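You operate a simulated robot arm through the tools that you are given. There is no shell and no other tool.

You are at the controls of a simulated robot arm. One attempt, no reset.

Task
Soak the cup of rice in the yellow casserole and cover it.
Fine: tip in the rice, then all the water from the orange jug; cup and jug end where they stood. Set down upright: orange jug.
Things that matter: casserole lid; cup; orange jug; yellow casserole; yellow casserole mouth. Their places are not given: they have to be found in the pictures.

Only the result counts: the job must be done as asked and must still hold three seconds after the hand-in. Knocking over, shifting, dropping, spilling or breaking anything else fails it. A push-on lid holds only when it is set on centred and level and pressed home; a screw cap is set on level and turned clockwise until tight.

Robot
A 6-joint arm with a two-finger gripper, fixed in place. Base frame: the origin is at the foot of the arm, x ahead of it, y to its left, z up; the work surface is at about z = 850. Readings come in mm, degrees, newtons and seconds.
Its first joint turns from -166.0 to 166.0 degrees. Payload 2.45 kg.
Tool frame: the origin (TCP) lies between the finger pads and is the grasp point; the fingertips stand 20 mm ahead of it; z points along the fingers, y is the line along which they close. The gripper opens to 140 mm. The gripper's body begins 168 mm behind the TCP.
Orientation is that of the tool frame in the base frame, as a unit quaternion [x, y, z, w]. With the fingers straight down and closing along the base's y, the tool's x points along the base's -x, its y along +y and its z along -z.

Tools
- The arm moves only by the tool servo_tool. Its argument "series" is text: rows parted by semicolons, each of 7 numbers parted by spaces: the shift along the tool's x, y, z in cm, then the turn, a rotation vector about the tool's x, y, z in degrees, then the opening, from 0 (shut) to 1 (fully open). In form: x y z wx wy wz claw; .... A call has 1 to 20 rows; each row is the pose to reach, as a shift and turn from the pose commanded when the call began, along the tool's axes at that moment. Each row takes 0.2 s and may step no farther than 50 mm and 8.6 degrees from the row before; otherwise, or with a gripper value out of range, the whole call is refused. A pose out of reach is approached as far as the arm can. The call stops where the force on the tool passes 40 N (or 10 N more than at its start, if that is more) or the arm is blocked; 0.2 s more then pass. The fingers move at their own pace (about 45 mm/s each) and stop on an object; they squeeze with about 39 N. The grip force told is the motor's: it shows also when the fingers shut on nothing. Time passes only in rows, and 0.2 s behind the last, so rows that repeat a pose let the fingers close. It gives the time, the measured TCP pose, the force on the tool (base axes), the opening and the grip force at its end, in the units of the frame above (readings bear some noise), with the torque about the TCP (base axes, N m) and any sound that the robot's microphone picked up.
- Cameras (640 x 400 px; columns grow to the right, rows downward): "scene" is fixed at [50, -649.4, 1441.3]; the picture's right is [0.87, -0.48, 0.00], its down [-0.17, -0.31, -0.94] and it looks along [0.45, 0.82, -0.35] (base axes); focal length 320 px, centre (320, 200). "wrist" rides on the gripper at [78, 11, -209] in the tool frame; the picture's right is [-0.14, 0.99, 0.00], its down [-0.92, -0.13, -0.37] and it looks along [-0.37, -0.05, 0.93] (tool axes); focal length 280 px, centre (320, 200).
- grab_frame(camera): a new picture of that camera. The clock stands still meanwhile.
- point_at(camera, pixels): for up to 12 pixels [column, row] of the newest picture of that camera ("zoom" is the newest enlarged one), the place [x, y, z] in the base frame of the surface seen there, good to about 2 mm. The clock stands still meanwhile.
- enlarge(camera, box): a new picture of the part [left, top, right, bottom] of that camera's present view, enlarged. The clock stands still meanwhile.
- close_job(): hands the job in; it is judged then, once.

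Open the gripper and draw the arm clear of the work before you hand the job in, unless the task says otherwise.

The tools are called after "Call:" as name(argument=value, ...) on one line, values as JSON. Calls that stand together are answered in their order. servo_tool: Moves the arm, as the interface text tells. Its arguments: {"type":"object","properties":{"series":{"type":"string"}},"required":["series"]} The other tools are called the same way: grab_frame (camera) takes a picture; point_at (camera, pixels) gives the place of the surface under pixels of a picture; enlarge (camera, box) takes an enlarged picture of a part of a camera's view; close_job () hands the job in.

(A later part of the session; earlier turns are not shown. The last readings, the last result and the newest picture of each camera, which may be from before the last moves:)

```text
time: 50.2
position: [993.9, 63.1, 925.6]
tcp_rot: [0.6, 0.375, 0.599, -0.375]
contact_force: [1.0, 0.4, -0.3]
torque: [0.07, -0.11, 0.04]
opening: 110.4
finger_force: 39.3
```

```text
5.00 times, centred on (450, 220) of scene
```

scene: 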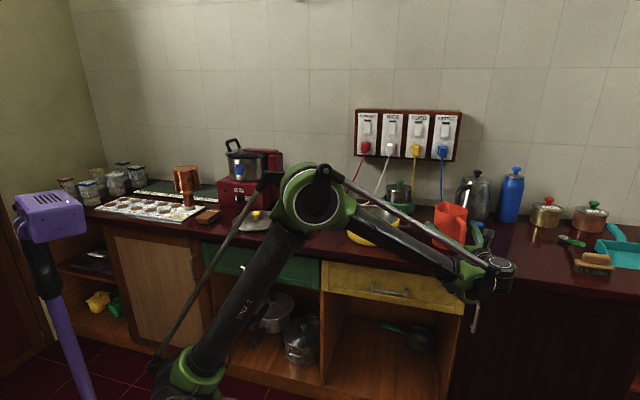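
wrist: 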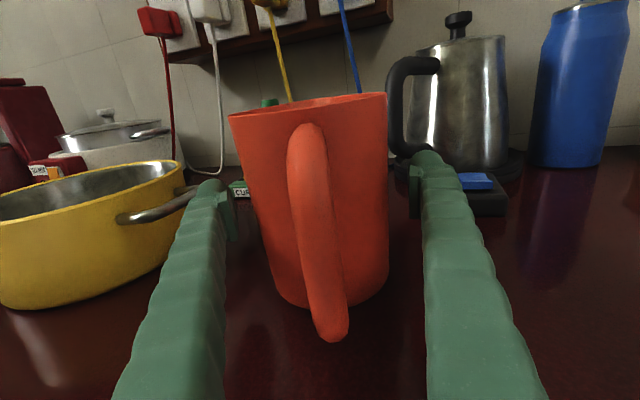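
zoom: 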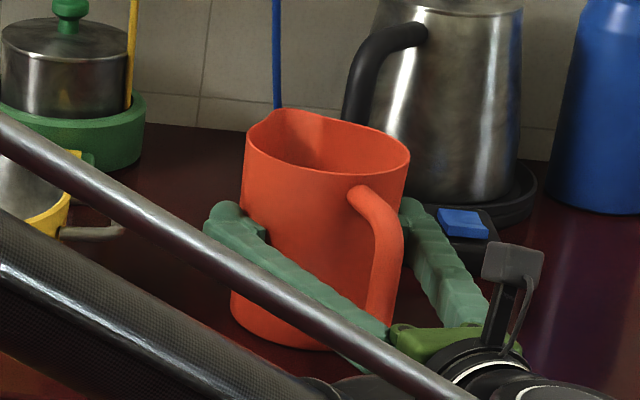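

The jug is gripped (110 mm, 39 N). I lift it gently by 13 cm.

Call:
servo_tool(series="0.3 0 0 0 0 0 0.3; 0.8 0 0 0 0 0 0.3; 1.6 0 0 0 0 0 0.3; 2.6 0 0 0 0 0 0.3; 3.8 0 0 0 0 0 0.3; 5.2 0 0 0 0 0 0.3; 6.6 0 0 0 0 0 0.3; 8 0 0 0 0 0 0.3; 9.4 0 0 0 0 0 0.3; 10.8 0 0 0 0 0 0.3; 12 0 0 0 0 0 0.3; 12.7 0 0 0 0 0 0.3; 13 0 0 0 0 0 0.3; 13 0 0 0 0 0 0.3")

Call:
grab_frame(camera="wrist")

Call:
enlarge(camera="scene", box=[380, 150, 520, 260])

```text
time: 53.2
position: [994.3, 62.5, 1055.4]
tcp_rot: [0.599, 0.375, 0.6, -0.375]
contact_force: [-0.1, 0.2, -4.7]
torque: [0.09, -0.04, 0.0]
opening: 110.2
finger_force: 38.6
```

```text
taken
```

wrist: 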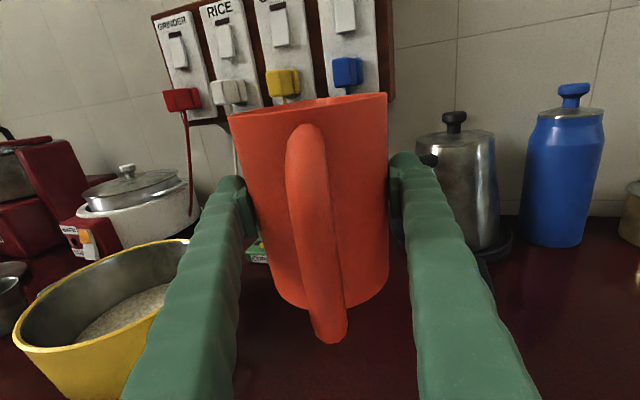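

```text
3.64 times, centred on (450, 205) of scene
```

zoom: 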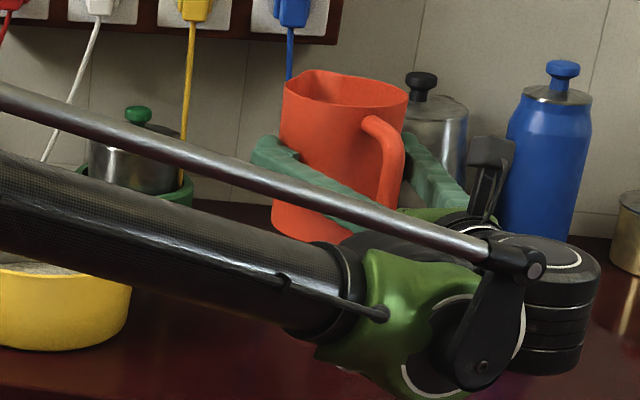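

The jug is held upright (about 5 N of weight). I carry it left over the casserole's right half (tool y −19.4 cm, z +8.6 cm).

Call:
servo_tool(series="0 -0.5 0.2 0 0 0 0.3; 0 -1.5 0.6 0 0 0 0.3; 0 -3 1.3 0 0 0 0.3; 0 -5 2.2 0 0 0 0.3; 0 -7 3.1 0 0 0 0.3; 0 -9 4 0 0 0 0.3; 0 -11 4.9 0 0 0 0.3; 0 -13 5.8 0 0 0 0.3; 0 -15 6.7 0 0 0 0.3; 0 -17 7.6 0 0 0 0.3; 0 -18.4 8.2 0 0 0 0.3; 0 -19.1 8.5 0 0 0 0.3; 0 -19.4 8.6 0 0 0 0.3; 0 -19.4 8.6 0 0 0 0.3; 0 -19.4 8.6 0 0 0 0.3")

Call:
grab_frame(camera="wrist")

Call:
grab_frame(camera="scene")

```text
time: 56.4
position: [858.2, 225.3, 1055.2]
tcp_rot: [0.6, 0.374, 0.6, -0.375]
contact_force: [0.6, 0.8, -5.6]
torque: [0.04, 0.0, -0.01]
opening: 110.4
finger_force: 38.8
```

```text
taken
```

wrist: 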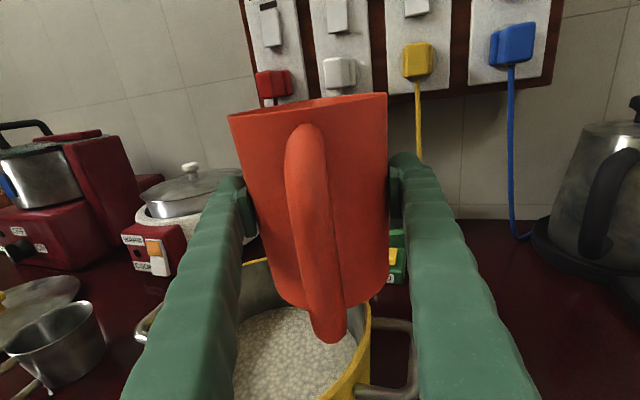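

```text
taken
```

scene: 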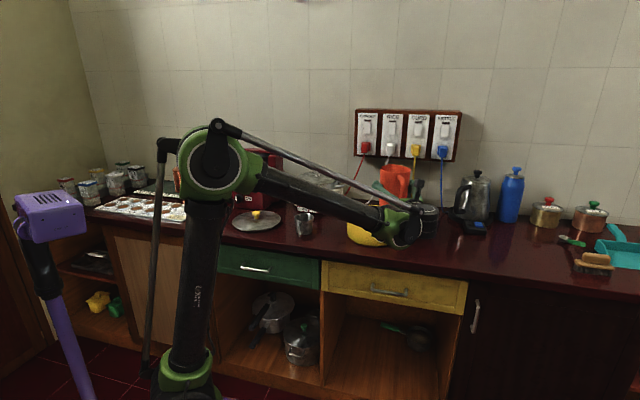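

The jug hangs just right of the mouth centre. I start rolling it left: quick to about −45°, then slowly to −66° to begin pouring, shifting 1.5 cm right to keep the lip over the mouth's middle.

Call:
servo_tool(series="0 0.3 0 0 0 -5 0.3; 0 0.6 0 0 0 -10 0.3; 0 0.9 0 0 0 -15 0.3; 0 1.2 0 0 0 -20 0.3; 0 1.5 0 0 0 -25 0.3; 0 1.5 0 0 0 -30 0.3; 0 1.5 0 0 0 -35 0.3; 0 1.5 0 0 0 -40 0.3; 0 1.5 0 0 0 -44 0.3; 0 1.5 0 0 0 -48 0.3; 0 1.5 0 0 0 -50 0.3; 0 1.5 0 0 0 -52 0.3; 0 1.5 0 0 0 -54 0.3; 0 1.5 0 0 0 -56 0.3; 0 1.5 0 0 0 -58 0.3; 0 1.5 0 0 0 -60 0.3; 0 1.5 0 0 0 -60 0.3")

Call:
grab_frame(camera="wrist")

Call:
enlarge(camera="scene", box=[320, 140, 460, 260])

```text
time: 60.0
position: [872.2, 219.5, 1055.3]
tcp_rot: [0.331, 0.625, 0.706, -0.025]
contact_force: [-0.3, -0.3, -5.3]
torque: [0.12, 0.04, 0.02]
opening: 110.3
finger_force: 39.0
```

```text
taken
```

wrist: 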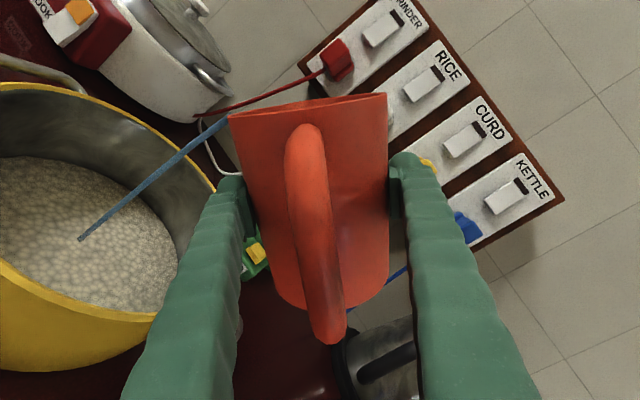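

```text
3.33 times, centred on (390, 200) of scene
```

zoom: 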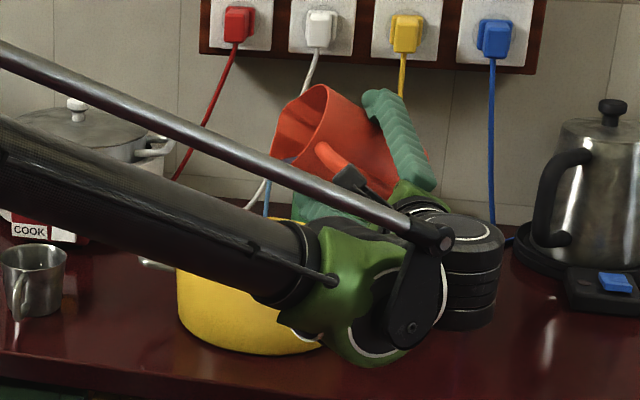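

A blue stream lands on the rice near the middle of the casserole at (80,238). I continue the roll slowly to −96°, drifting left 2 cm to hold the lip over the centre.

Call:
servo_tool(series="0.1 -0.06 0 0 0 -2 0.3; 0.19 -0.11 0 0 0 -4 0.3; 0.29 -0.17 0 0 0 -6 0.3; 0.38 -0.22 0 0 0 -8 0.3; 0.48 -0.28 0 0 0 -10 0.3; 0.58 -0.33 0 0 0 -12 0.3; 0.67 -0.39 0 0 0 -14 0.3; 0.77 -0.44 0 0 0 -16 0.3; 0.87 -0.5 0 0 0 -18 0.3; 0.96 -0.56 0 0 0 -20 0.3; 1.06 -0.61 0 0 0 -22 0.3; 1.15 -0.67 0 0 0 -24 0.3; 1.25 -0.72 0 0 0 -26 0.3; 1.35 -0.78 0 0 0 -28 0.3; 1.44 -0.83 0 0 0 -30 0.3; 1.54 -0.89 0 0 0 -32 0.3; 1.64 -0.94 0 0 0 -34 0.3; 1.73 -1 0 0 0 -36 0.3")

Call:
grab_frame(camera="wrist")

Call:
enlarge(camera="scene", box=[320, 140, 460, 260])

```text
time: 63.8
position: [853.2, 227.2, 1054.9]
tcp_rot: [0.122, 0.697, 0.679, 0.196]
contact_force: [-0.1, 0.2, -1.8]
torque: [-0.01, 0.0, 0.01]
opening: 110.3
finger_force: 38.7
```

```text
taken
```

wrist: 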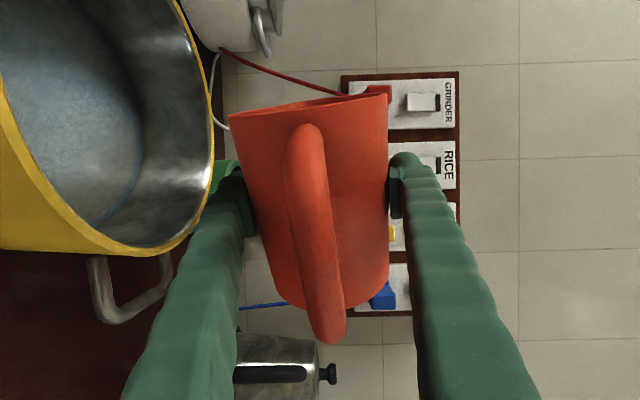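

```text
3.33 times, centred on (390, 200) of scene
```

zoom: 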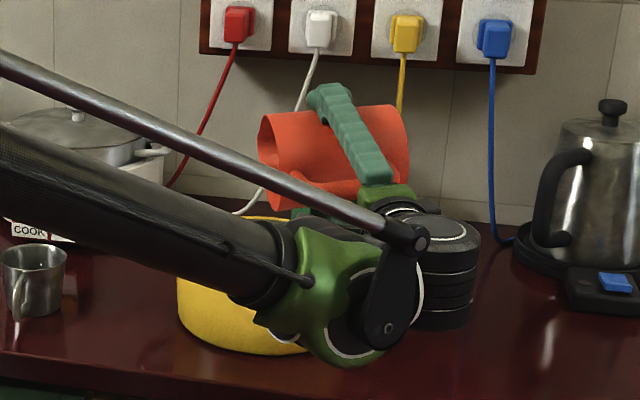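

Weight has dropped to 1.8 N: nearly empty. I roll on to −132° while shifting 4.5 cm left, then hold to drain.

Call:
servo_tool(series="0.3 0.03 0 0 0 -2.4 0.3; 0.6 0.06 0 0 0 -4.8 0.3; 0.9 0.09 0 0 0 -7.2 0.3; 1.2 0.13 0 0 0 -9.6 0.3; 1.5 0.16 0 0 0 -12 0.3; 1.8 0.19 0 0 0 -14.4 0.3; 2.1 0.22 0 0 0 -16.8 0.3; 2.4 0.25 0 0 0 -19.2 0.3; 2.7 0.28 0 0 0 -21.6 0.3; 3 0.31 0 0 0 -24 0.3; 3.3 0.34 0 0 0 -26.4 0.3; 3.6 0.38 0 0 0 -28.8 0.3; 3.9 0.41 0 0 0 -31.2 0.3; 4.2 0.44 0 0 0 -33.6 0.3; 4.5 0.47 0 0 0 -36 0.3; 4.5 0.47 0 0 0 -36 0.3; 4.5 0.47 0 0 0 -36 0.3; 4.5 0.47 0 0 0 -36 0.3; 4.5 0.47 0 0 0 -36 0.3; 4.5 0.47 0 0 0 -36 0.3")

Call:
grab_frame(camera="wrist")

Call:
enlarge(camera="scene", box=[320, 140, 460, 260])

```text
time: 68.0
position: [813.0, 247.4, 1055.1]
tcp_rot: [-0.099, 0.7, 0.586, 0.396]
contact_force: [-0.2, 0.0, -2.5]
torque: [0.03, 0.03, -0.01]
opening: 110.4
finger_force: 38.8
```

```text
taken
```

wrist: 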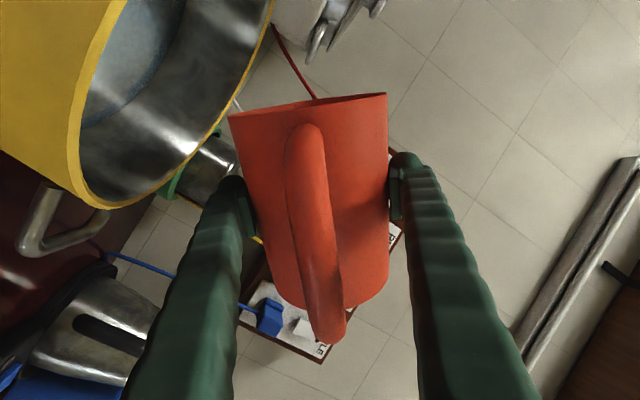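

```text
3.33 times, centred on (390, 200) of scene
```

zoom: 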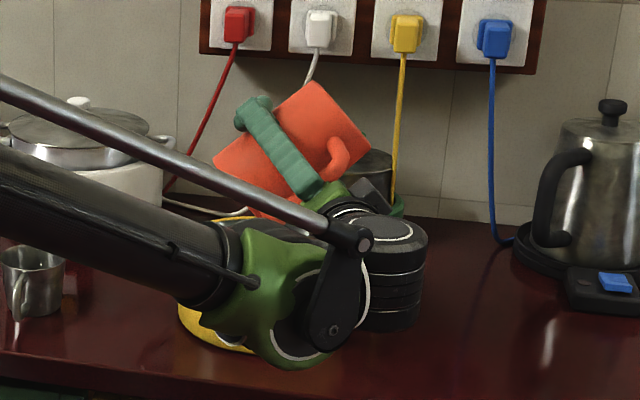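

No more stream and the load is steady at ~2 N, so the jug is drained. I roll it back upright over the casserole.

Call:
servo_tool(series="0 0 0 0 0 8 0.3; 0 0 0 0 0 16 0.3; 0 0 0 0 0 24 0.3; 0 0 0 0 0 32 0.3; 0 0 0 0 0 40 0.3; 0 0 0 0 0 48 0.3; 0 0 0 0 0 56 0.3; 0 0 0 0 0 64 0.3; 0 0 0 0 0 72 0.3; 0 0 0 0 0 80 0.3; 0 0 0 0 0 88 0.3; 0 0 0 0 0 96 0.3; 0 0 0 0 0 104 0.3; 0 0 0 0 0 112 0.3; 0 0 0 0 0 120 0.3; 0 0 0 0 0 127 0.3; 0 0 0 0 0 132 0.3; 0 0 0 0 0 132 0.3")

Call:
grab_frame(camera="wrist")

Call:
grab_frame(camera="scene")

```text
time: 71.8
position: [813.4, 247.0, 1055.5]
tcp_rot: [0.599, 0.375, 0.599, -0.375]
contact_force: [0.6, 0.4, -1.5]
torque: [0.03, -0.02, -0.02]
opening: 110.1
finger_force: 38.7
```

```text
taken
```

wrist: 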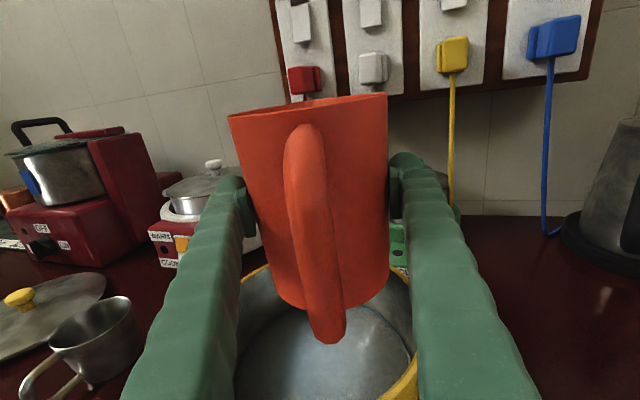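

```text
taken
```

scene: 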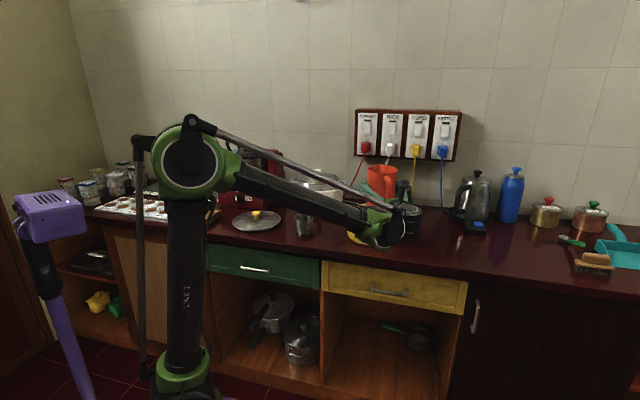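

The water covers the rice and the jug sits unchanged in the grip. I carry it back (tool y +24.4 cm, z −8.6 cm) to above its original spot.

Call:
servo_tool(series="0 1 -0.35 0 0 0 0.3; 0 3 -1.06 0 0 0 0.3; 0 5.5 -1.94 0 0 0 0.3; 0 8 -2.82 0 0 0 0.3; 0 10.5 -3.7 0 0 0 0.3; 0 13 -4.58 0 0 0 0.3; 0 15.5 -5.46 0 0 0 0.3; 0 18 -6.34 0 0 0 0.3; 0 20.5 -7.22 0 0 0 0.3; 0 22.5 -7.92 0 0 0 0.3; 0 23.8 -8.38 0 0 0 0.3; 0 24.42 -8.6 0 0 0 0.3; 0 24.42 -8.6 0 0 0 0.3")

Call:
servo_tool(series="-2 0 0 0 0 0 0.3; -4 0 0 0 0 0 0.3; -6 0 0 0 0 0 0.3; -8 0 0 0 0 0 0.3; -10 0 0 0 0 0 0.3; -11.5 0 0 0 0 0 0.3; -12.3 0 0 0 0 0 0.3; -12.7 0 0 0 0 0 0.3; -12.7 0 0 0 0 0 0.3; -12.7 0 0 0 0 0 0.3")

Call:
enlarge(camera="scene", box=[400, 180, 500, 260])

```text
time: 74.6
position: [995.6, 62.3, 1056.8]
tcp_rot: [0.6, 0.374, 0.6, -0.375]
contact_force: [0.6, 0.0, -1.5]
torque: [0.04, 0.01, -0.01]
opening: 110.2
finger_force: 39.4
```

```text
time: 76.8
position: [993.1, 63.3, 928.7]
tcp_rot: [0.6, 0.374, 0.6, -0.374]
contact_force: [0.5, 0.2, -1.6]
torque: [0.02, 0.02, -0.04]
opening: 110.3
finger_force: 39.1
```

```text
5.00 times, centred on (450, 220) of scene
```

zoom: 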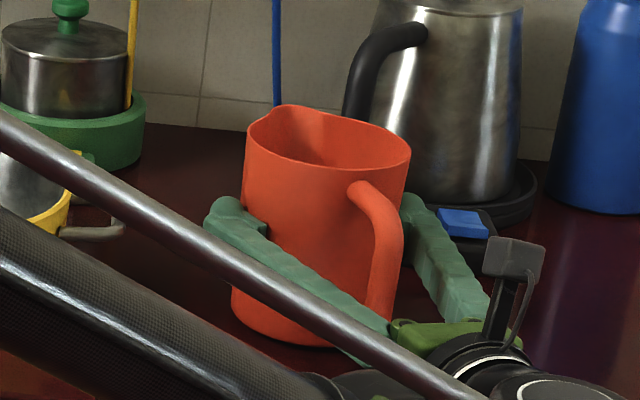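

The jug hovers some 3–4 mm above its spot. I lower the last bit in 1 mm steps watching the force.

Call:
servo_tool(series="-0.1 0 0 0 0 0 0.3; -0.2 0 0 0 0 0 0.3; -0.3 0 0 0 0 0 0.3; -0.3 0 0 0 0 0 0.3; -0.3 0 0 0 0 0 0.3")

Call:
enlarge(camera="scene", box=[400, 180, 500, 260])

```text
time: 78.0
position: [995.3, 62.6, 925.7]
tcp_rot: [0.6, 0.375, 0.599, -0.376]
contact_force: [-0.8, 0.1, -1.4]
torque: [0.05, -0.04, -0.06]
opening: 110.1
finger_force: 39.4
```

```text
5.00 times, centred on (450, 220) of scene
```

zoom: 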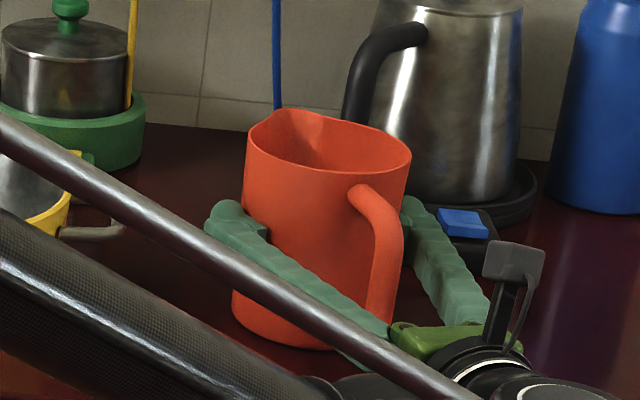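

Nearly the same picture as at the grasp; force still −1.4 N. I lower another 1–1.5 mm to make sure it stands.

Call:
servo_tool(series="-0.05 0 0 0 0 0 0.3; -0.1 0 0 0 0 0 0.3; -0.1 0 0 0 0 0 0.3; -0.1 0 0 0 0 0 0.3")

```text
time: 79.0
position: [995.0, 61.9, 926.7]
tcp_rot: [0.599, 0.374, 0.601, -0.374]
contact_force: [6.7, -2.6, 14.9]
torque: [0.53, -0.9, -0.31]
opening: 109.9
finger_force: 38.9
```

Contact at about 15 N: the jug is on the counter. I ease up 0.8 mm and open.

Call:
servo_tool(series="0.04 0 0 0 0 0 0.3; 0.08 0 0 0 0 0 0.3; 0.08 0 0 0 0 0 0.3")

Call:
servo_tool(series="0 0 0 0 0 0 0.85; 0 0 0 0 0 0 0.9; 0 0 0 0 0 0 0.95; 0 0 0 0 0 0 1; 0 0 0 0 0 0 1; 0 0 0 0 0 0 1")

Call:
enlarge(camera="scene", box=[400, 180, 500, 260])

Call:
grab_frame(camera="wrist")

```text
time: 79.8
position: [994.7, 63.4, 926.5]
tcp_rot: [0.599, 0.375, 0.599, -0.375]
contact_force: [-0.6, -1.1, 1.6]
torque: [0.13, 0.0, 0.05]
opening: 110.1
finger_force: 39.2
```

```text
time: 81.2
position: [994.6, 62.3, 926.6]
tcp_rot: [0.6, 0.374, 0.6, -0.375]
contact_force: [-0.3, 0.3, -0.1]
torque: [0.02, 0.01, -0.01]
opening: 140.0
finger_force: 0.0
```

```text
5.00 times, centred on (450, 220) of scene
```

zoom: 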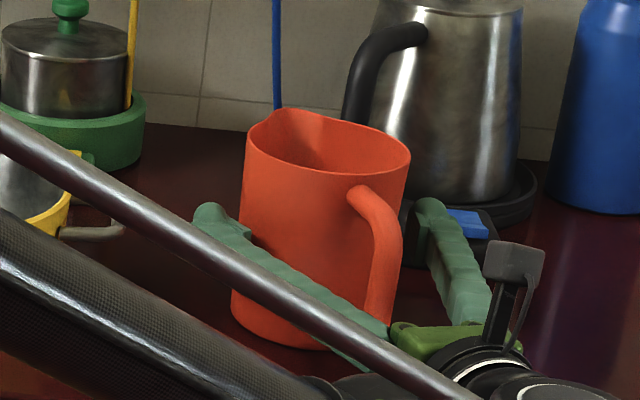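

```text
taken
```

wrist: 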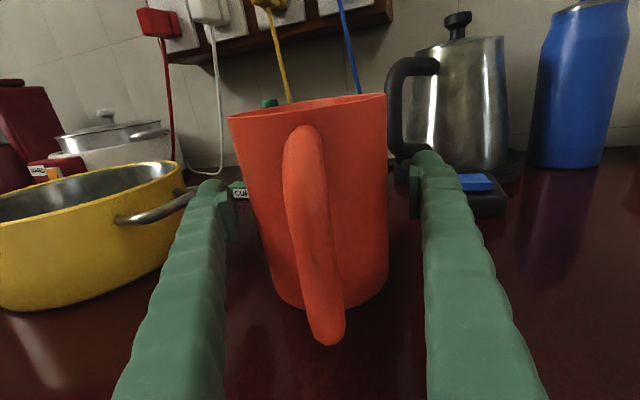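

The jug stands upright where it was. I rise straight up 20 cm, keeping the fingers wide, and look into the jug.

Call:
servo_tool(series="1 0 0 0 0 0 1; 3 0 0 0 0 0 1; 5 0 0 0 0 0 1; 8 0 0 0 0 0 1; 11 0 0 0 0 0 1; 14 0 0 0 0 0 1; 17 0 0 0 0 0 1; 20 0 0 0 0 0 1; 22 0 0 0 0 0 1; 22 0 0 0 0 0 1")

Call:
enlarge(camera="wrist", box=[60, 240, 440, 400])

Call:
grab_frame(camera="scene")

```text
time: 83.4
position: [995.9, 63.0, 1145.0]
tcp_rot: [0.599, 0.375, 0.6, -0.374]
contact_force: [0.2, 0.1, -0.8]
torque: [0.02, -0.02, 0.01]
opening: 140.0
finger_force: 0.0
```

```text
1.68 times, centred on (250, 320) of wrist
```

zoom: 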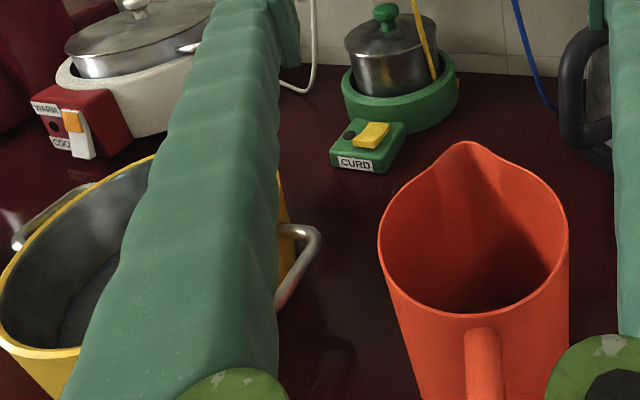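

```text
taken
```

scene: 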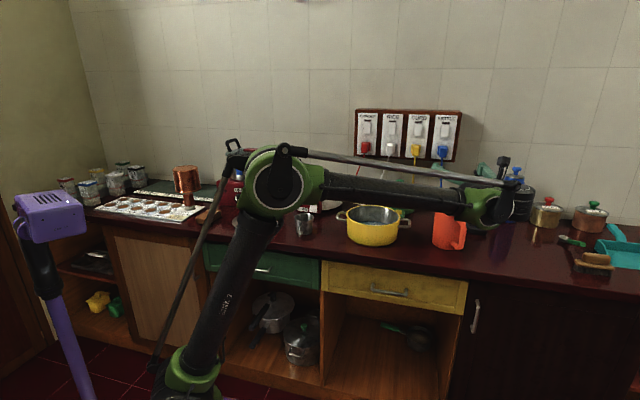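

The jug's inside looks dry at this angle. I probe the depth inside it and re-read its rim for position.

Call:
point_at(camera="zoom", pixels=[[480, 300], [475, 285], [460, 270], [380, 245], [567, 240], [465, 143], [390, 285], [558, 270], [490, 330], [400, 200], [550, 195], [485, 345]])

```text
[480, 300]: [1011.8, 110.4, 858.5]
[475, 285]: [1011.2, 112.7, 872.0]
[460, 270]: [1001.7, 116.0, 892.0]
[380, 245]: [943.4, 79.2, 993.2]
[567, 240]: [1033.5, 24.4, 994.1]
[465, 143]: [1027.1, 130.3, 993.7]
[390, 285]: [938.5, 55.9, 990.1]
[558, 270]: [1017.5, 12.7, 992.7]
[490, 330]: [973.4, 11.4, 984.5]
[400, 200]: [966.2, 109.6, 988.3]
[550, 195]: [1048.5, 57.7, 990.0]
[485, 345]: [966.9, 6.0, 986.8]
```

The inside wall is visible dry down to z≈858, so the jug is empty, and its rim is where it was. Now I back away: yaw −19° and return toward the middle at greater height.

Call:
servo_tool(series="1 -2 -0.5 -4 0 0 1; 2 -4 -1 -8 0 0 1; 3 -6 -1.5 -12 0 0 1; 4 -8 -2 -16 0 0 1; 5 -9.8 -2.3 -19 0 0 1; 5 -9.8 -2.3 -19 0 0 1")

Call:
servo_tool(series="0.5 -4 0 0 0 0 0.8; 1 -8 0 0 0 0 0.6; 1.5 -12 0 0 0 0 0.5; 2 -16 0 0 0 0 0.5; 2.5 -20 0 0 0 0 0.5; 3 -24 0 0 0 0 0.5; 3 -28 0 0 0 0 0.5; 3 -32 0 0 0 0 0.5; 3 -36 0 0 0 0 0.5; 3 -40 0 0 0 0 0.5; 3 -42 0 0 0 0 0.5")

Call:
grab_frame(camera="scene")

Call:
grab_frame(camera="wrist")

```text
time: 84.8
position: [898.2, 81.8, 1193.4]
tcp_rot: [0.652, 0.272, 0.654, -0.271]
contact_force: [0.0, 1.0, 0.4]
torque: [-0.02, -0.02, 0.0]
opening: 140.2
finger_force: 0.0
```

```text
time: 87.2
position: [597.4, 380.1, 1224.4]
tcp_rot: [0.654, 0.27, 0.653, -0.27]
contact_force: [0.2, 0.6, -0.6]
torque: [0.01, -0.03, -0.01]
opening: 69.7
finger_force: 0.1
```

```text
taken
```

scene: 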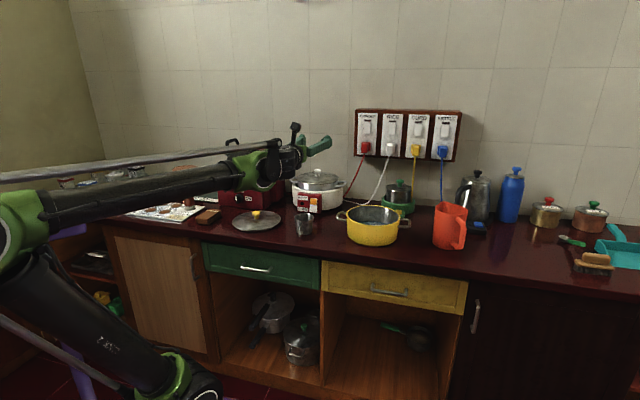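

```text
taken
```

wrist: 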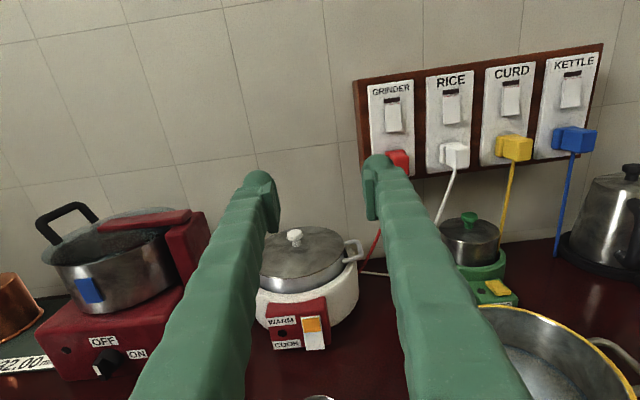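

The counter looks clean and all items stand. I pitch the tool back down (−90° about tool y).

Call:
servo_tool(series="0 0 0 0 -8 0 0.5; 0 0 0 0 -16 0 0.5; 0 0 0 0 -24 0 0.5; 0 0 0 0 -32 0 0.5; 0 0 0 0 -40 0 0.5; 0 0 0 0 -48 0 0.5; 0 0 0 0 -56 0 0.5; 0 0 0 0 -64 0 0.5; 0 0 0 0 -72 0 0.5; 0 0 0 0 -80 0 0.5; 0 0 0 0 -86 0 0.5; 0 0 0 0 -90 0 0.5; 0 0 0 0 -90 0 0.5")

Call:
servo_tool(series="0 0 0 0 0 -8 0.5; 0 0 0 0 0 -16 0.5; 0 0 0 0 0 -24 0.5; 0 0 0 0 0 -32 0.5; 0 0 0 0 0 -40 0.5; 0 0 0 0 0 -48 0.5; 0 0 0 0 0 -56 0.5; 0 0 0 0 0 -64 0.5; 0 0 0 0 0 -72 0.5; 0 0 0 0 0 -80 0.5; 0 0 0 0 0 -88 0.5; 0 0 0 0 0 -96 0.5; 0 0 0 0 0 -104 0.5; 0 0 0 0 0 -112 0.5; 0 0 0 0 0 -120 0.5; 0 0 0 0 0 -128 0.5; 0 0 0 0 0 -135 0.5; 0 0 0 0 0 -135 0.5")

Call:
grab_frame(camera="scene")

Call:
grab_frame(camera="wrist")

```text
time: 90.0
position: [599.7, 382.4, 1224.9]
tcp_rot: [0.924, 0.383, 0.0, 0.0]
contact_force: [0.1, 0.1, 0.9]
torque: [0.01, 0.01, -0.02]
opening: 69.9
finger_force: 0.1
```

```text
time: 93.8
position: [597.4, 382.4, 1225.0]
tcp_rot: [-0.001, 1.0, 0.001, -0.001]
contact_force: [-0.4, -0.3, 1.6]
torque: [0.03, -0.01, -0.01]
opening: 70.1
finger_force: 0.1
```

```text
taken
```

scene: 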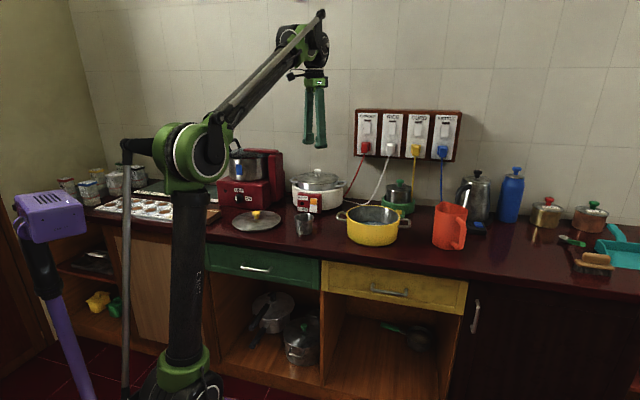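

```text
taken
```

wrist: 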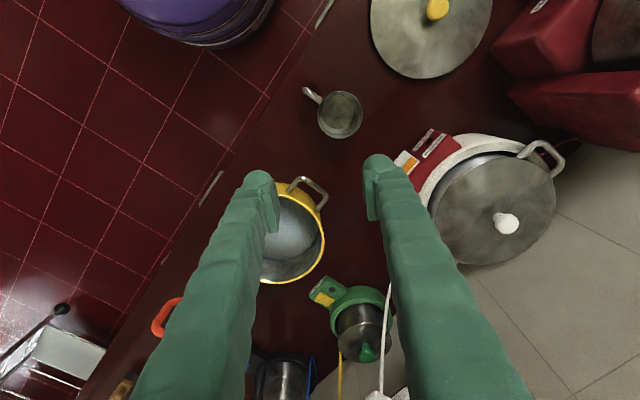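

Tool points down again in its starting orientation. I move laterally over the lid knob (about (424.5,596)) and partly down.

Call:
servo_tool(series="2 2.5 0 0 0 0 0.5; 4 5 0 0 0 0 0.5; 6 7.5 0 0 0 0 0.5; 8 10 0 0 0 0 0.5; 10 12.5 0 0 0 0 0.5; 12 15 0 0 0 0 0.5; 14 17.5 0 0 0 0 0.5; 16 20 0 0 0 0 0.5; 17.3 21.36 0 0 0 0 0.5; 17.3 21.36 3 0 0 0 0.5; 17.3 21.36 6 0 0 0 0.5; 17.3 21.36 9 0 0 0 0.5; 17.3 21.36 12 0 0 0 0.5; 17.3 21.36 15 0 0 0 0.5; 17.3 21.36 17 0 0 0 0.5; 17.3 21.36 17 0 0 0 0.5")

Call:
grab_frame(camera="wrist")

Call:
grab_frame(camera="scene")

```text
time: 97.2
position: [427.4, 593.1, 1055.6]
tcp_rot: [0.0, 1.0, 0.0, 0.0]
contact_force: [-0.6, -1.0, -0.3]
torque: [0.0, -0.01, 0.01]
opening: 70.2
finger_force: 0.1
```

```text
taken
```

wrist: 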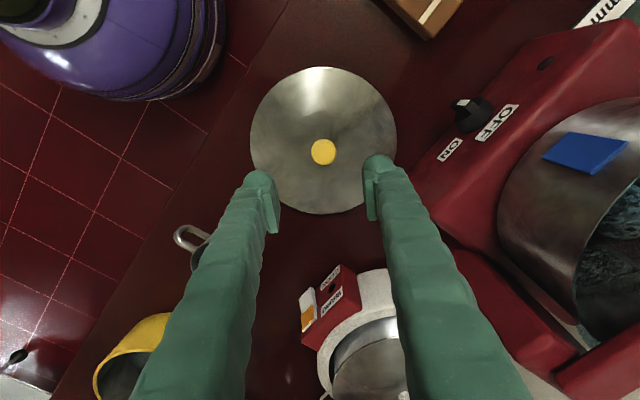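

```text
taken
```

scene: 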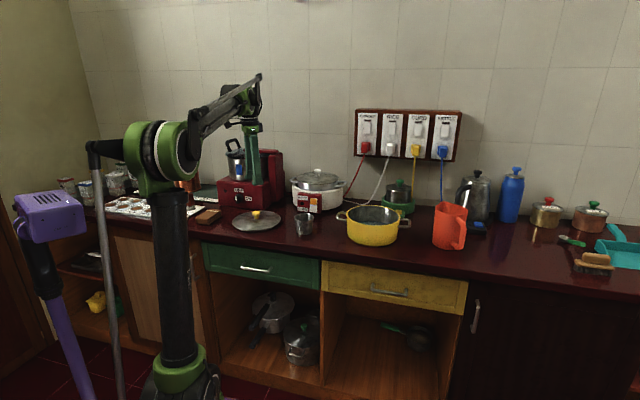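

From here the lid is seen at centre (323,140) with the knob at (323,152). I read its rim and knob points precisely, plus the grinder front for clearance.

Call:
point_at(camera="wrist", pixels=[[323, 152], [313, 152], [334, 152], [323, 142], [323, 162], [252, 140], [394, 140], [322, 69], [322, 212], [275, 90], [372, 92], [285, 198]])

Call:
enlarge(camera="wrist", box=[240, 60, 400, 220])

```text
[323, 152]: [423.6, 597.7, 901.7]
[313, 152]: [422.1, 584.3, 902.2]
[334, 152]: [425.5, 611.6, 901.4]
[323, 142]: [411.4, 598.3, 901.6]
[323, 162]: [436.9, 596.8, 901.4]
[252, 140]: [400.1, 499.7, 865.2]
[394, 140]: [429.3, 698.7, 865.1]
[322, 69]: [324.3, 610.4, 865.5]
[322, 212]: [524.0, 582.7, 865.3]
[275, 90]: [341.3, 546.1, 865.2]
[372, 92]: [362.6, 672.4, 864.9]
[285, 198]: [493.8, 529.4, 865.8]
```

```text
2.50 times, centred on (320, 140) of wrist
```

zoom: 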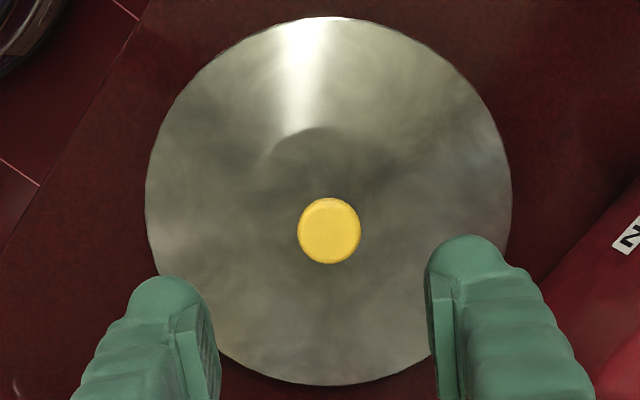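

Knob centre is (424.1,597.7), top z≈902, equal to the lid centre (R≈101). I take another pose reading to beat noise before aligning.

Call:
servo_tool(series="0 0 0 0 0 0 0.5")

Call:
servo_tool(series="0 0 0 0 0 0 0.5")

Call:
servo_tool(series="0 0 0 0 0 0 0.5")

```text
time: 97.6
position: [426.9, 593.9, 1055.2]
tcp_rot: [-0.001, 1.0, 0.0, 0.0]
contact_force: [1.2, -0.5, 1.1]
torque: [-0.02, -0.02, -0.02]
opening: 70.2
finger_force: 0.2
```

```text
time: 98.0
position: [425.5, 594.7, 1056.6]
tcp_rot: [0.0, 1.0, 0.0, 0.0]
contact_force: [-0.8, -0.5, 0.4]
torque: [0.04, -0.01, -0.05]
opening: 69.9
finger_force: 0.1
```

```text
time: 98.4
position: [426.7, 594.3, 1055.2]
tcp_rot: [0.0, 1.0, -0.001, 0.0]
contact_force: [0.0, 0.2, 0.1]
torque: [-0.01, -0.03, 0.01]
opening: 70.1
finger_force: 0.0
```

Averaged TCP is (426.6,594.0,1055.7). I correct by (−2.5,+3.7) mm and descend to z≈900 around the knob.

Call:
servo_tool(series="0.1 0.2 2 0 0 0 0.5; 0.25 0.37 4 0 0 0 0.5; 0.25 0.37 6.5 0 0 0 0.5; 0.25 0.37 9 0 0 0 0.5; 0.25 0.37 11.5 0 0 0 0.5; 0.25 0.37 13.5 0 0 0 0.5; 0.25 0.37 14.8 0 0 0 0.5; 0.25 0.37 15.5 0 0 0 0.5; 0.25 0.37 15.5 0 0 0 0.5")

Call:
grab_frame(camera="wrist")

Call:
enlarge(camera="scene", box=[210, 140, 310, 240])

```text
time: 100.4
position: [422.8, 597.8, 900.3]
tcp_rot: [0.001, 1.0, 0.0, 0.0]
contact_force: [0.3, -0.1, -0.8]
torque: [0.01, 0.02, 0.01]
opening: 70.0
finger_force: 0.1
```

```text
taken
```

wrist: 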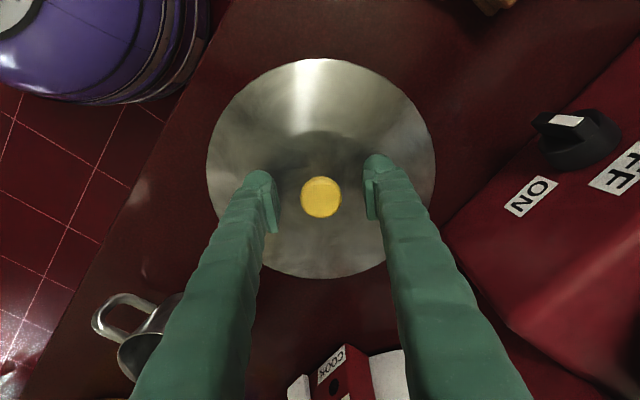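

```text
4.00 times, centred on (260, 190) of scene
```

zoom: 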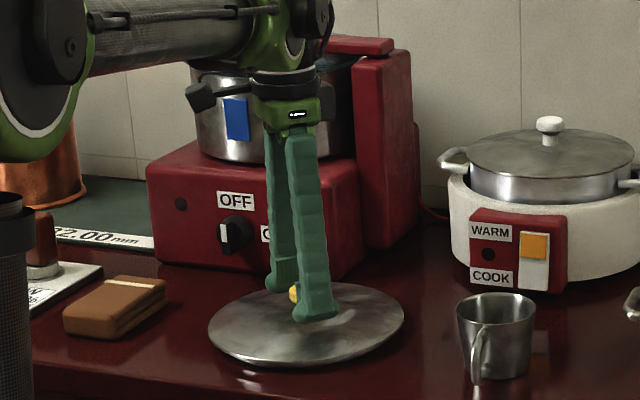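

The knob sits between the fingertips at (322,197). I close the gripper on it.

Call:
servo_tool(series="0 0 0 0 0 0 0.35; 0 0 0 0 0 0 0.2; 0 0 0 0 0 0 0.1; 0 0 0 0 0 0 0; 0 0 0 0 0 0 0; 0 0 0 0 0 0 0")

Call:
enlarge(camera="scene", box=[210, 170, 310, 240])

```text
time: 101.8
position: [422.3, 598.2, 900.2]
tcp_rot: [0.001, 1.0, 0.0, 0.0]
contact_force: [0.0, -0.3, 0.1]
torque: [-0.01, 0.03, -0.04]
opening: 31.5
finger_force: 39.2
```

```text
5.71 times, centred on (260, 205) of scene
```

zoom: 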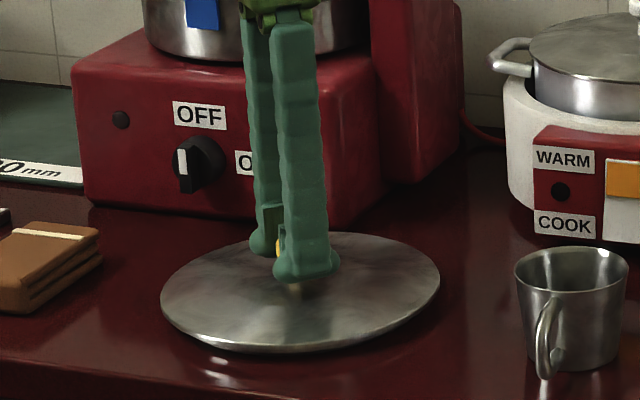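

Knob held at 31.5 mm with 39 N. I lift the lid straight up slowly.

Call:
servo_tool(series="0 0 -0.4 0 0 0 0; 0 0 -1 0 0 0 0; 0 0 -2 0 0 0 0; 0 0 -3.5 0 0 0 0; 0 0 -5 0 0 0 0; 0 0 -7 0 0 0 0; 0 0 -9 0 0 0 0; 0 0 -11 0 0 0 0; 0 0 -13 0 0 0 0; 0 0 -15 0 0 0 0; 0 0 -17 0 0 0 0; 0 0 -19 0 0 0 0; 0 0 -21 0 0 0 0; 0 0 -22.5 0 0 0 0; 0 0 -23 0 0 0 0; 0 0 -23 0 0 0 0")

Call:
grab_frame(camera="wrist")

Call:
enlarge(camera="scene", box=[200, 80, 320, 240])

```text
time: 105.2
position: [424.7, 599.8, 1131.4]
tcp_rot: [0.001, 1.0, 0.001, 0.0]
contact_force: [-0.5, 0.1, -1.6]
torque: [0.02, 0.0, 0.02]
opening: 31.6
finger_force: 39.1
```

```text
taken
```

wrist: 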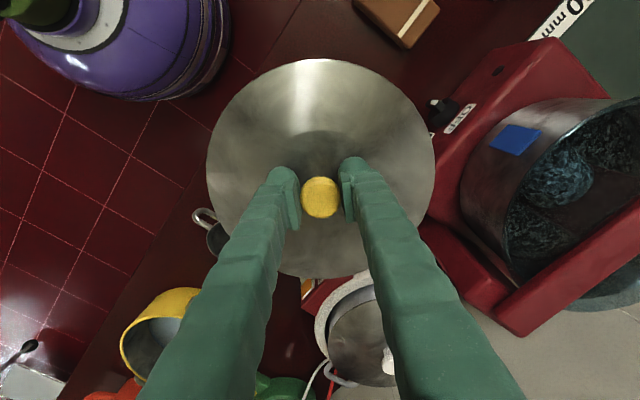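

```text
2.50 times, centred on (260, 160) of scene
```

zoom: 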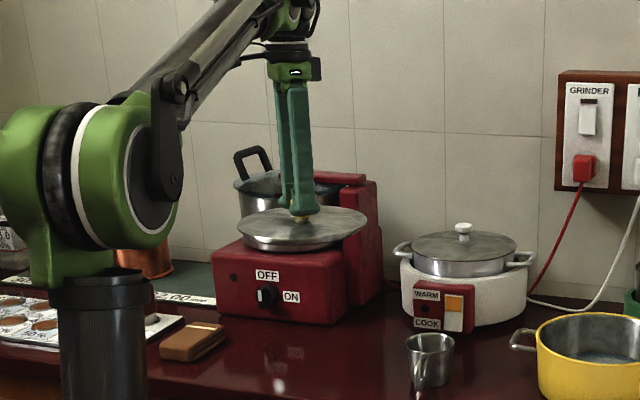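

The lid hangs in the grip. I check its level and centre relative to the TCP through rim points.

Call:
point_at(camera="wrist", pixels=[[210, 165], [431, 165], [320, 62], [300, 273], [245, 90], [400, 95], [225, 215], [418, 205], [320, 197], [320, 187], [320, 207], [335, 273]])

Call:
servo_tool(series="0 0 0 0 0 0 0")

Call:
servo_tool(series="0 0 0 0 0 0 0")

Call:
servo_tool(series="0 0 0 0 0 0 0")

```text
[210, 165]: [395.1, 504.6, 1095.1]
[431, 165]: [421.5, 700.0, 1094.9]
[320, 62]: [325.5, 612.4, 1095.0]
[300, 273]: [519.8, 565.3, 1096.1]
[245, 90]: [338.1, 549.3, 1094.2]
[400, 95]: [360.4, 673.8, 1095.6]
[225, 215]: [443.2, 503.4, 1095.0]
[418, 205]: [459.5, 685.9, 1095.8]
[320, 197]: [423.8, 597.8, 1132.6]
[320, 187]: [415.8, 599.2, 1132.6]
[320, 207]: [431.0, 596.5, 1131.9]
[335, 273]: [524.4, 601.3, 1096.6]
```

```text
time: 105.6
position: [423.7, 598.8, 1132.4]
tcp_rot: [0.0, 1.0, 0.0, 0.0]
contact_force: [0.5, -0.8, -2.0]
torque: [0.01, 0.05, -0.01]
opening: 31.5
finger_force: 38.6
```

```text
time: 106.0
position: [424.7, 599.0, 1130.5]
tcp_rot: [0.0, 1.0, 0.0, 0.0]
contact_force: [0.0, 0.2, -1.8]
torque: [0.03, -0.01, -0.04]
opening: 31.7
finger_force: 38.8
```

```text
time: 106.4
position: [423.7, 598.8, 1130.6]
tcp_rot: [0.001, 1.0, 0.0, 0.001]
contact_force: [0.2, 0.1, -2.6]
torque: [0.05, 0.03, -0.01]
opening: 31.7
finger_force: 38.7
```

The lid is level (rim z≈1095 all round), centre ≈(424,598). I carry it at this height over the casserole: shift (+366,−340) mm in base.

Call:
servo_tool(series="-0.8 -0.74 0 0 0 0 0; -2.4 -2.23 0 0 0 0 0; -4.8 -4.45 0 0 0 0 0; -7.6 -7.05 0 0 0 0 0; -10.4 -9.65 0 0 0 0 0; -13.2 -12.25 0 0 0 0 0; -16 -14.85 0 0 0 0 0; -18.8 -17.45 0 0 0 0 0; -21.6 -20.05 0 0 0 0 0; -24.4 -22.65 0 0 0 0 0; -27.2 -25.25 0 0 0 0 0; -30 -27.84 0 0 0 0 0; -32.6 -30.26 0 0 0 0 0; -34.8 -32.3 0 0 0 0 0; -36.1 -33.5 0 0 0 0 0; -36.6 -33.97 0 0 0 0 0; -36.6 -33.97 0 0 0 0 0; -36.6 -33.97 0 0 0 0 0")

Call:
grab_frame(camera="wrist")

Call:
enlarge(camera="scene", box=[310, 130, 440, 250])

```text
time: 110.2
position: [789.3, 261.2, 1131.5]
tcp_rot: [0.0, 1.0, 0.0, 0.0]
contact_force: [-0.8, 0.7, -1.7]
torque: [0.06, 0.01, 0.01]
opening: 31.7
finger_force: 39.2
```

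```text
taken
```

wrist: 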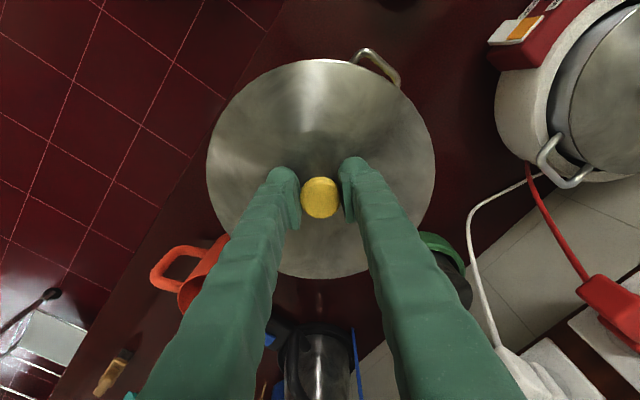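

```text
3.33 times, centred on (375, 190) of scene
```

zoom: 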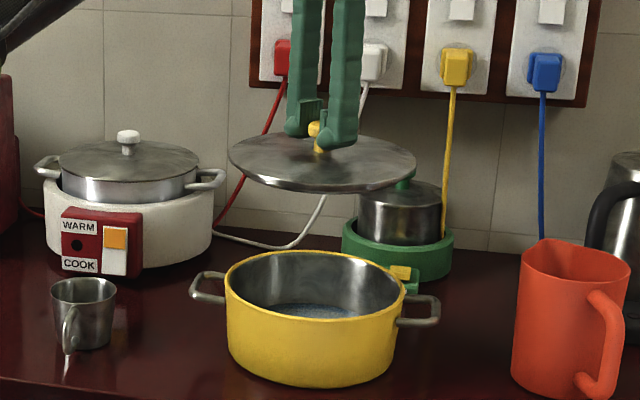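

Both lid and mouth are clearly visible. I enlarge the casserole rim for an accurate centre.

Call:
enlarge(camera="scene", box=[345, 195, 415, 240])

```text
8.89 times, centred on (380, 218) of scene
```

zoom: 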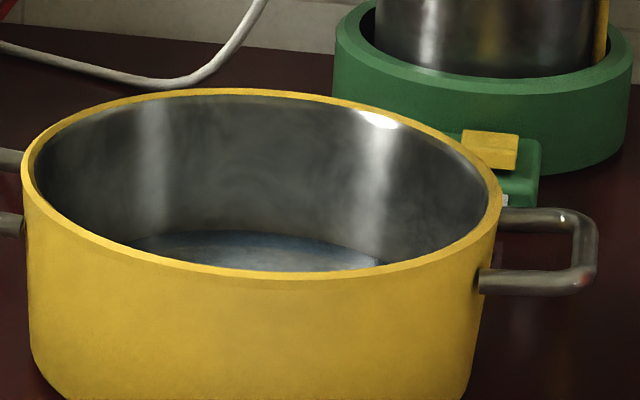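

Call:
point_at(camera="zoom", pixels=[[29, 165], [497, 200], [230, 92], [330, 100], [420, 125], [100, 112], [60, 220], [150, 256], [250, 274], [350, 271], [440, 248], [480, 165]])

```text
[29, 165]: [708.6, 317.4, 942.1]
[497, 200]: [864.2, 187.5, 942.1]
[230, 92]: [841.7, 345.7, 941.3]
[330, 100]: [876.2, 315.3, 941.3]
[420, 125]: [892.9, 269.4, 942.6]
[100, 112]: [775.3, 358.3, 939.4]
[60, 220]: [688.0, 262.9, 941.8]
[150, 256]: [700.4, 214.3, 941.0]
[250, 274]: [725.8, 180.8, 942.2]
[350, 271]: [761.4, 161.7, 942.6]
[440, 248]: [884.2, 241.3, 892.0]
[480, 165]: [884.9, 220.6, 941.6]
```

Casserole mouth centre fits to about (790.8,258.7). Now I measure the hovering lid's centre with both cameras.

Call:
point_at(camera="wrist", pixels=[[208, 165], [433, 165], [320, 61], [320, 277], [245, 88], [400, 92], [222, 215], [420, 210], [320, 197], [310, 197], [330, 197], [283, 270]])

Call:
enlarge(camera="scene", box=[350, 160, 410, 195])

```text
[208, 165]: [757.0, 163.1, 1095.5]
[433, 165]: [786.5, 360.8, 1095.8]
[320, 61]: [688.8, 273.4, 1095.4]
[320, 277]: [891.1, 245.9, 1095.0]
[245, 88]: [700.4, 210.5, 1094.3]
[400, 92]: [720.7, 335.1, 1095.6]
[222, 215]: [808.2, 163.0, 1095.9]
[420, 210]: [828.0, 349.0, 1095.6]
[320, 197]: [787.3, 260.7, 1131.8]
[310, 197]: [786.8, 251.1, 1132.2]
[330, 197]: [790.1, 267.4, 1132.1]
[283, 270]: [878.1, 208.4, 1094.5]
```

```text
10.67 times, centred on (380, 178) of scene
```

zoom: 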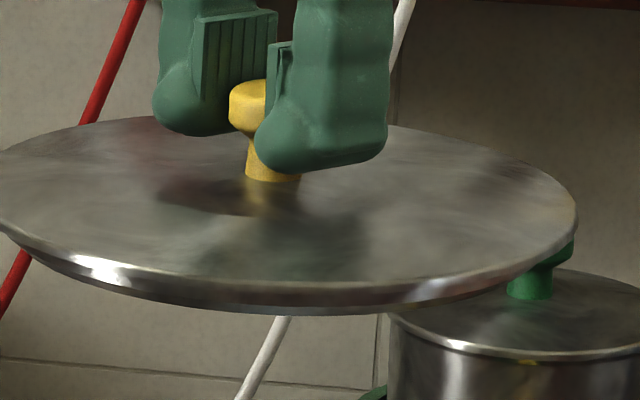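

From the wrist camera the lid centre is (790.0,259.6). I cross-check with the scene zoom for camera bias.

Call:
point_at(camera="zoom", pixels=[[5, 152], [60, 130], [110, 120], [430, 129], [500, 150], [550, 178], [573, 215], [540, 250], [450, 278], [330, 287], [200, 278], [80, 250]])

```text
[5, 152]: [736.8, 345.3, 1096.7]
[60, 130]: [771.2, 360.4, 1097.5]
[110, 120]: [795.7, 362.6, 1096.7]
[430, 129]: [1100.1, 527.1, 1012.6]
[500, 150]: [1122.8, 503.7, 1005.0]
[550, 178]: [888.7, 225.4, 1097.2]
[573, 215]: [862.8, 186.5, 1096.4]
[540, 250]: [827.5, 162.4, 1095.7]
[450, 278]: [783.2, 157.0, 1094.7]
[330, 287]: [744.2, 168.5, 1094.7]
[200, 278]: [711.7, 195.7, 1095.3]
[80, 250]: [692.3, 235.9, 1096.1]
```

Both cameras agree the lid is centred within about 0.6 mm over the mouth, and level. I nudge 0.5 mm and lower to just above the rim (TCP z≈1005).

Call:
servo_tool(series="0 -0.05 1.5 0 0 0 0; 0 -0.05 3.5 0 0 0 0; 0 -0.05 5.5 0 0 0 0; 0 -0.05 7.5 0 0 0 0; 0 -0.05 9.5 0 0 0 0; 0 -0.05 11 0 0 0 0; 0 -0.05 12 0 0 0 0; 0 -0.05 12.5 0 0 0 0; 0 -0.05 12.5 0 0 0 0")

Call:
enlarge(camera="scene", box=[335, 185, 415, 245])

```text
time: 112.2
position: [790.4, 260.3, 1004.8]
tcp_rot: [0.0, 1.0, 0.0, 0.0]
contact_force: [-0.2, 0.0, -1.4]
torque: [0.01, 0.04, 0.0]
opening: 31.6
finger_force: 38.8
```

```text
6.67 times, centred on (375, 215) of scene
```

zoom: 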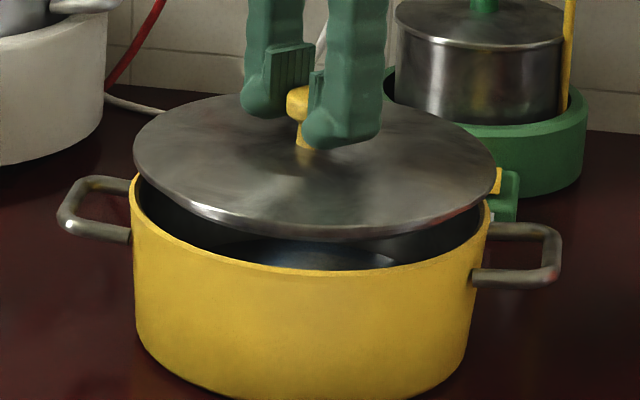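

The lid hovers about 2 cm over the rim. I check the alignment once more with rim points of both in this zoom.

Call:
point_at(camera="zoom", pixels=[[136, 150], [495, 180], [160, 122], [450, 220], [330, 236], [220, 218], [134, 195], [150, 223], [220, 257], [320, 272], [420, 260], [480, 225]])

```text
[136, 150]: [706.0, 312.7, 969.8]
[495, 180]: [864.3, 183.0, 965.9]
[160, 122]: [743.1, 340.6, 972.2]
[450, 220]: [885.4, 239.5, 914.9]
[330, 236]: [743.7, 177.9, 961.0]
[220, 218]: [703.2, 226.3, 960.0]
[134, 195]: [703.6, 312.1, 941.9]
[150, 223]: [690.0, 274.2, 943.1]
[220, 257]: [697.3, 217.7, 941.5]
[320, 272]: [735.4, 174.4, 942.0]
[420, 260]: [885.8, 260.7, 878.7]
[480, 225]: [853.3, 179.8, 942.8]
```

Alignment is within about 1 mm. I lower in small steps until contact.

Call:
servo_tool(series="0 0 0.3 0 0 0 0; 0 0 0.6 0 0 0 0; 0 0 0.9 0 0 0 0; 0 0 1.1 0 0 0 0; 0 0 1.3 0 0 0 0; 0 0 1.4 0 0 0 0; 0 0 1.4 0 0 0 0")

Call:
enlarge(camera="scene", box=[335, 185, 415, 245])

```text
time: 113.8
position: [790.0, 259.0, 990.2]
tcp_rot: [0.0, 1.0, 0.0, 0.0]
contact_force: [-0.1, -0.8, -2.2]
torque: [0.0, -0.01, 0.01]
opening: 31.8
finger_force: 39.5
```

```text
6.67 times, centred on (375, 215) of scene
```

zoom: 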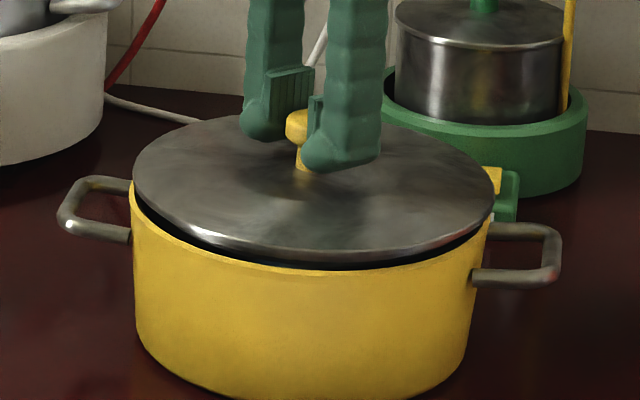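

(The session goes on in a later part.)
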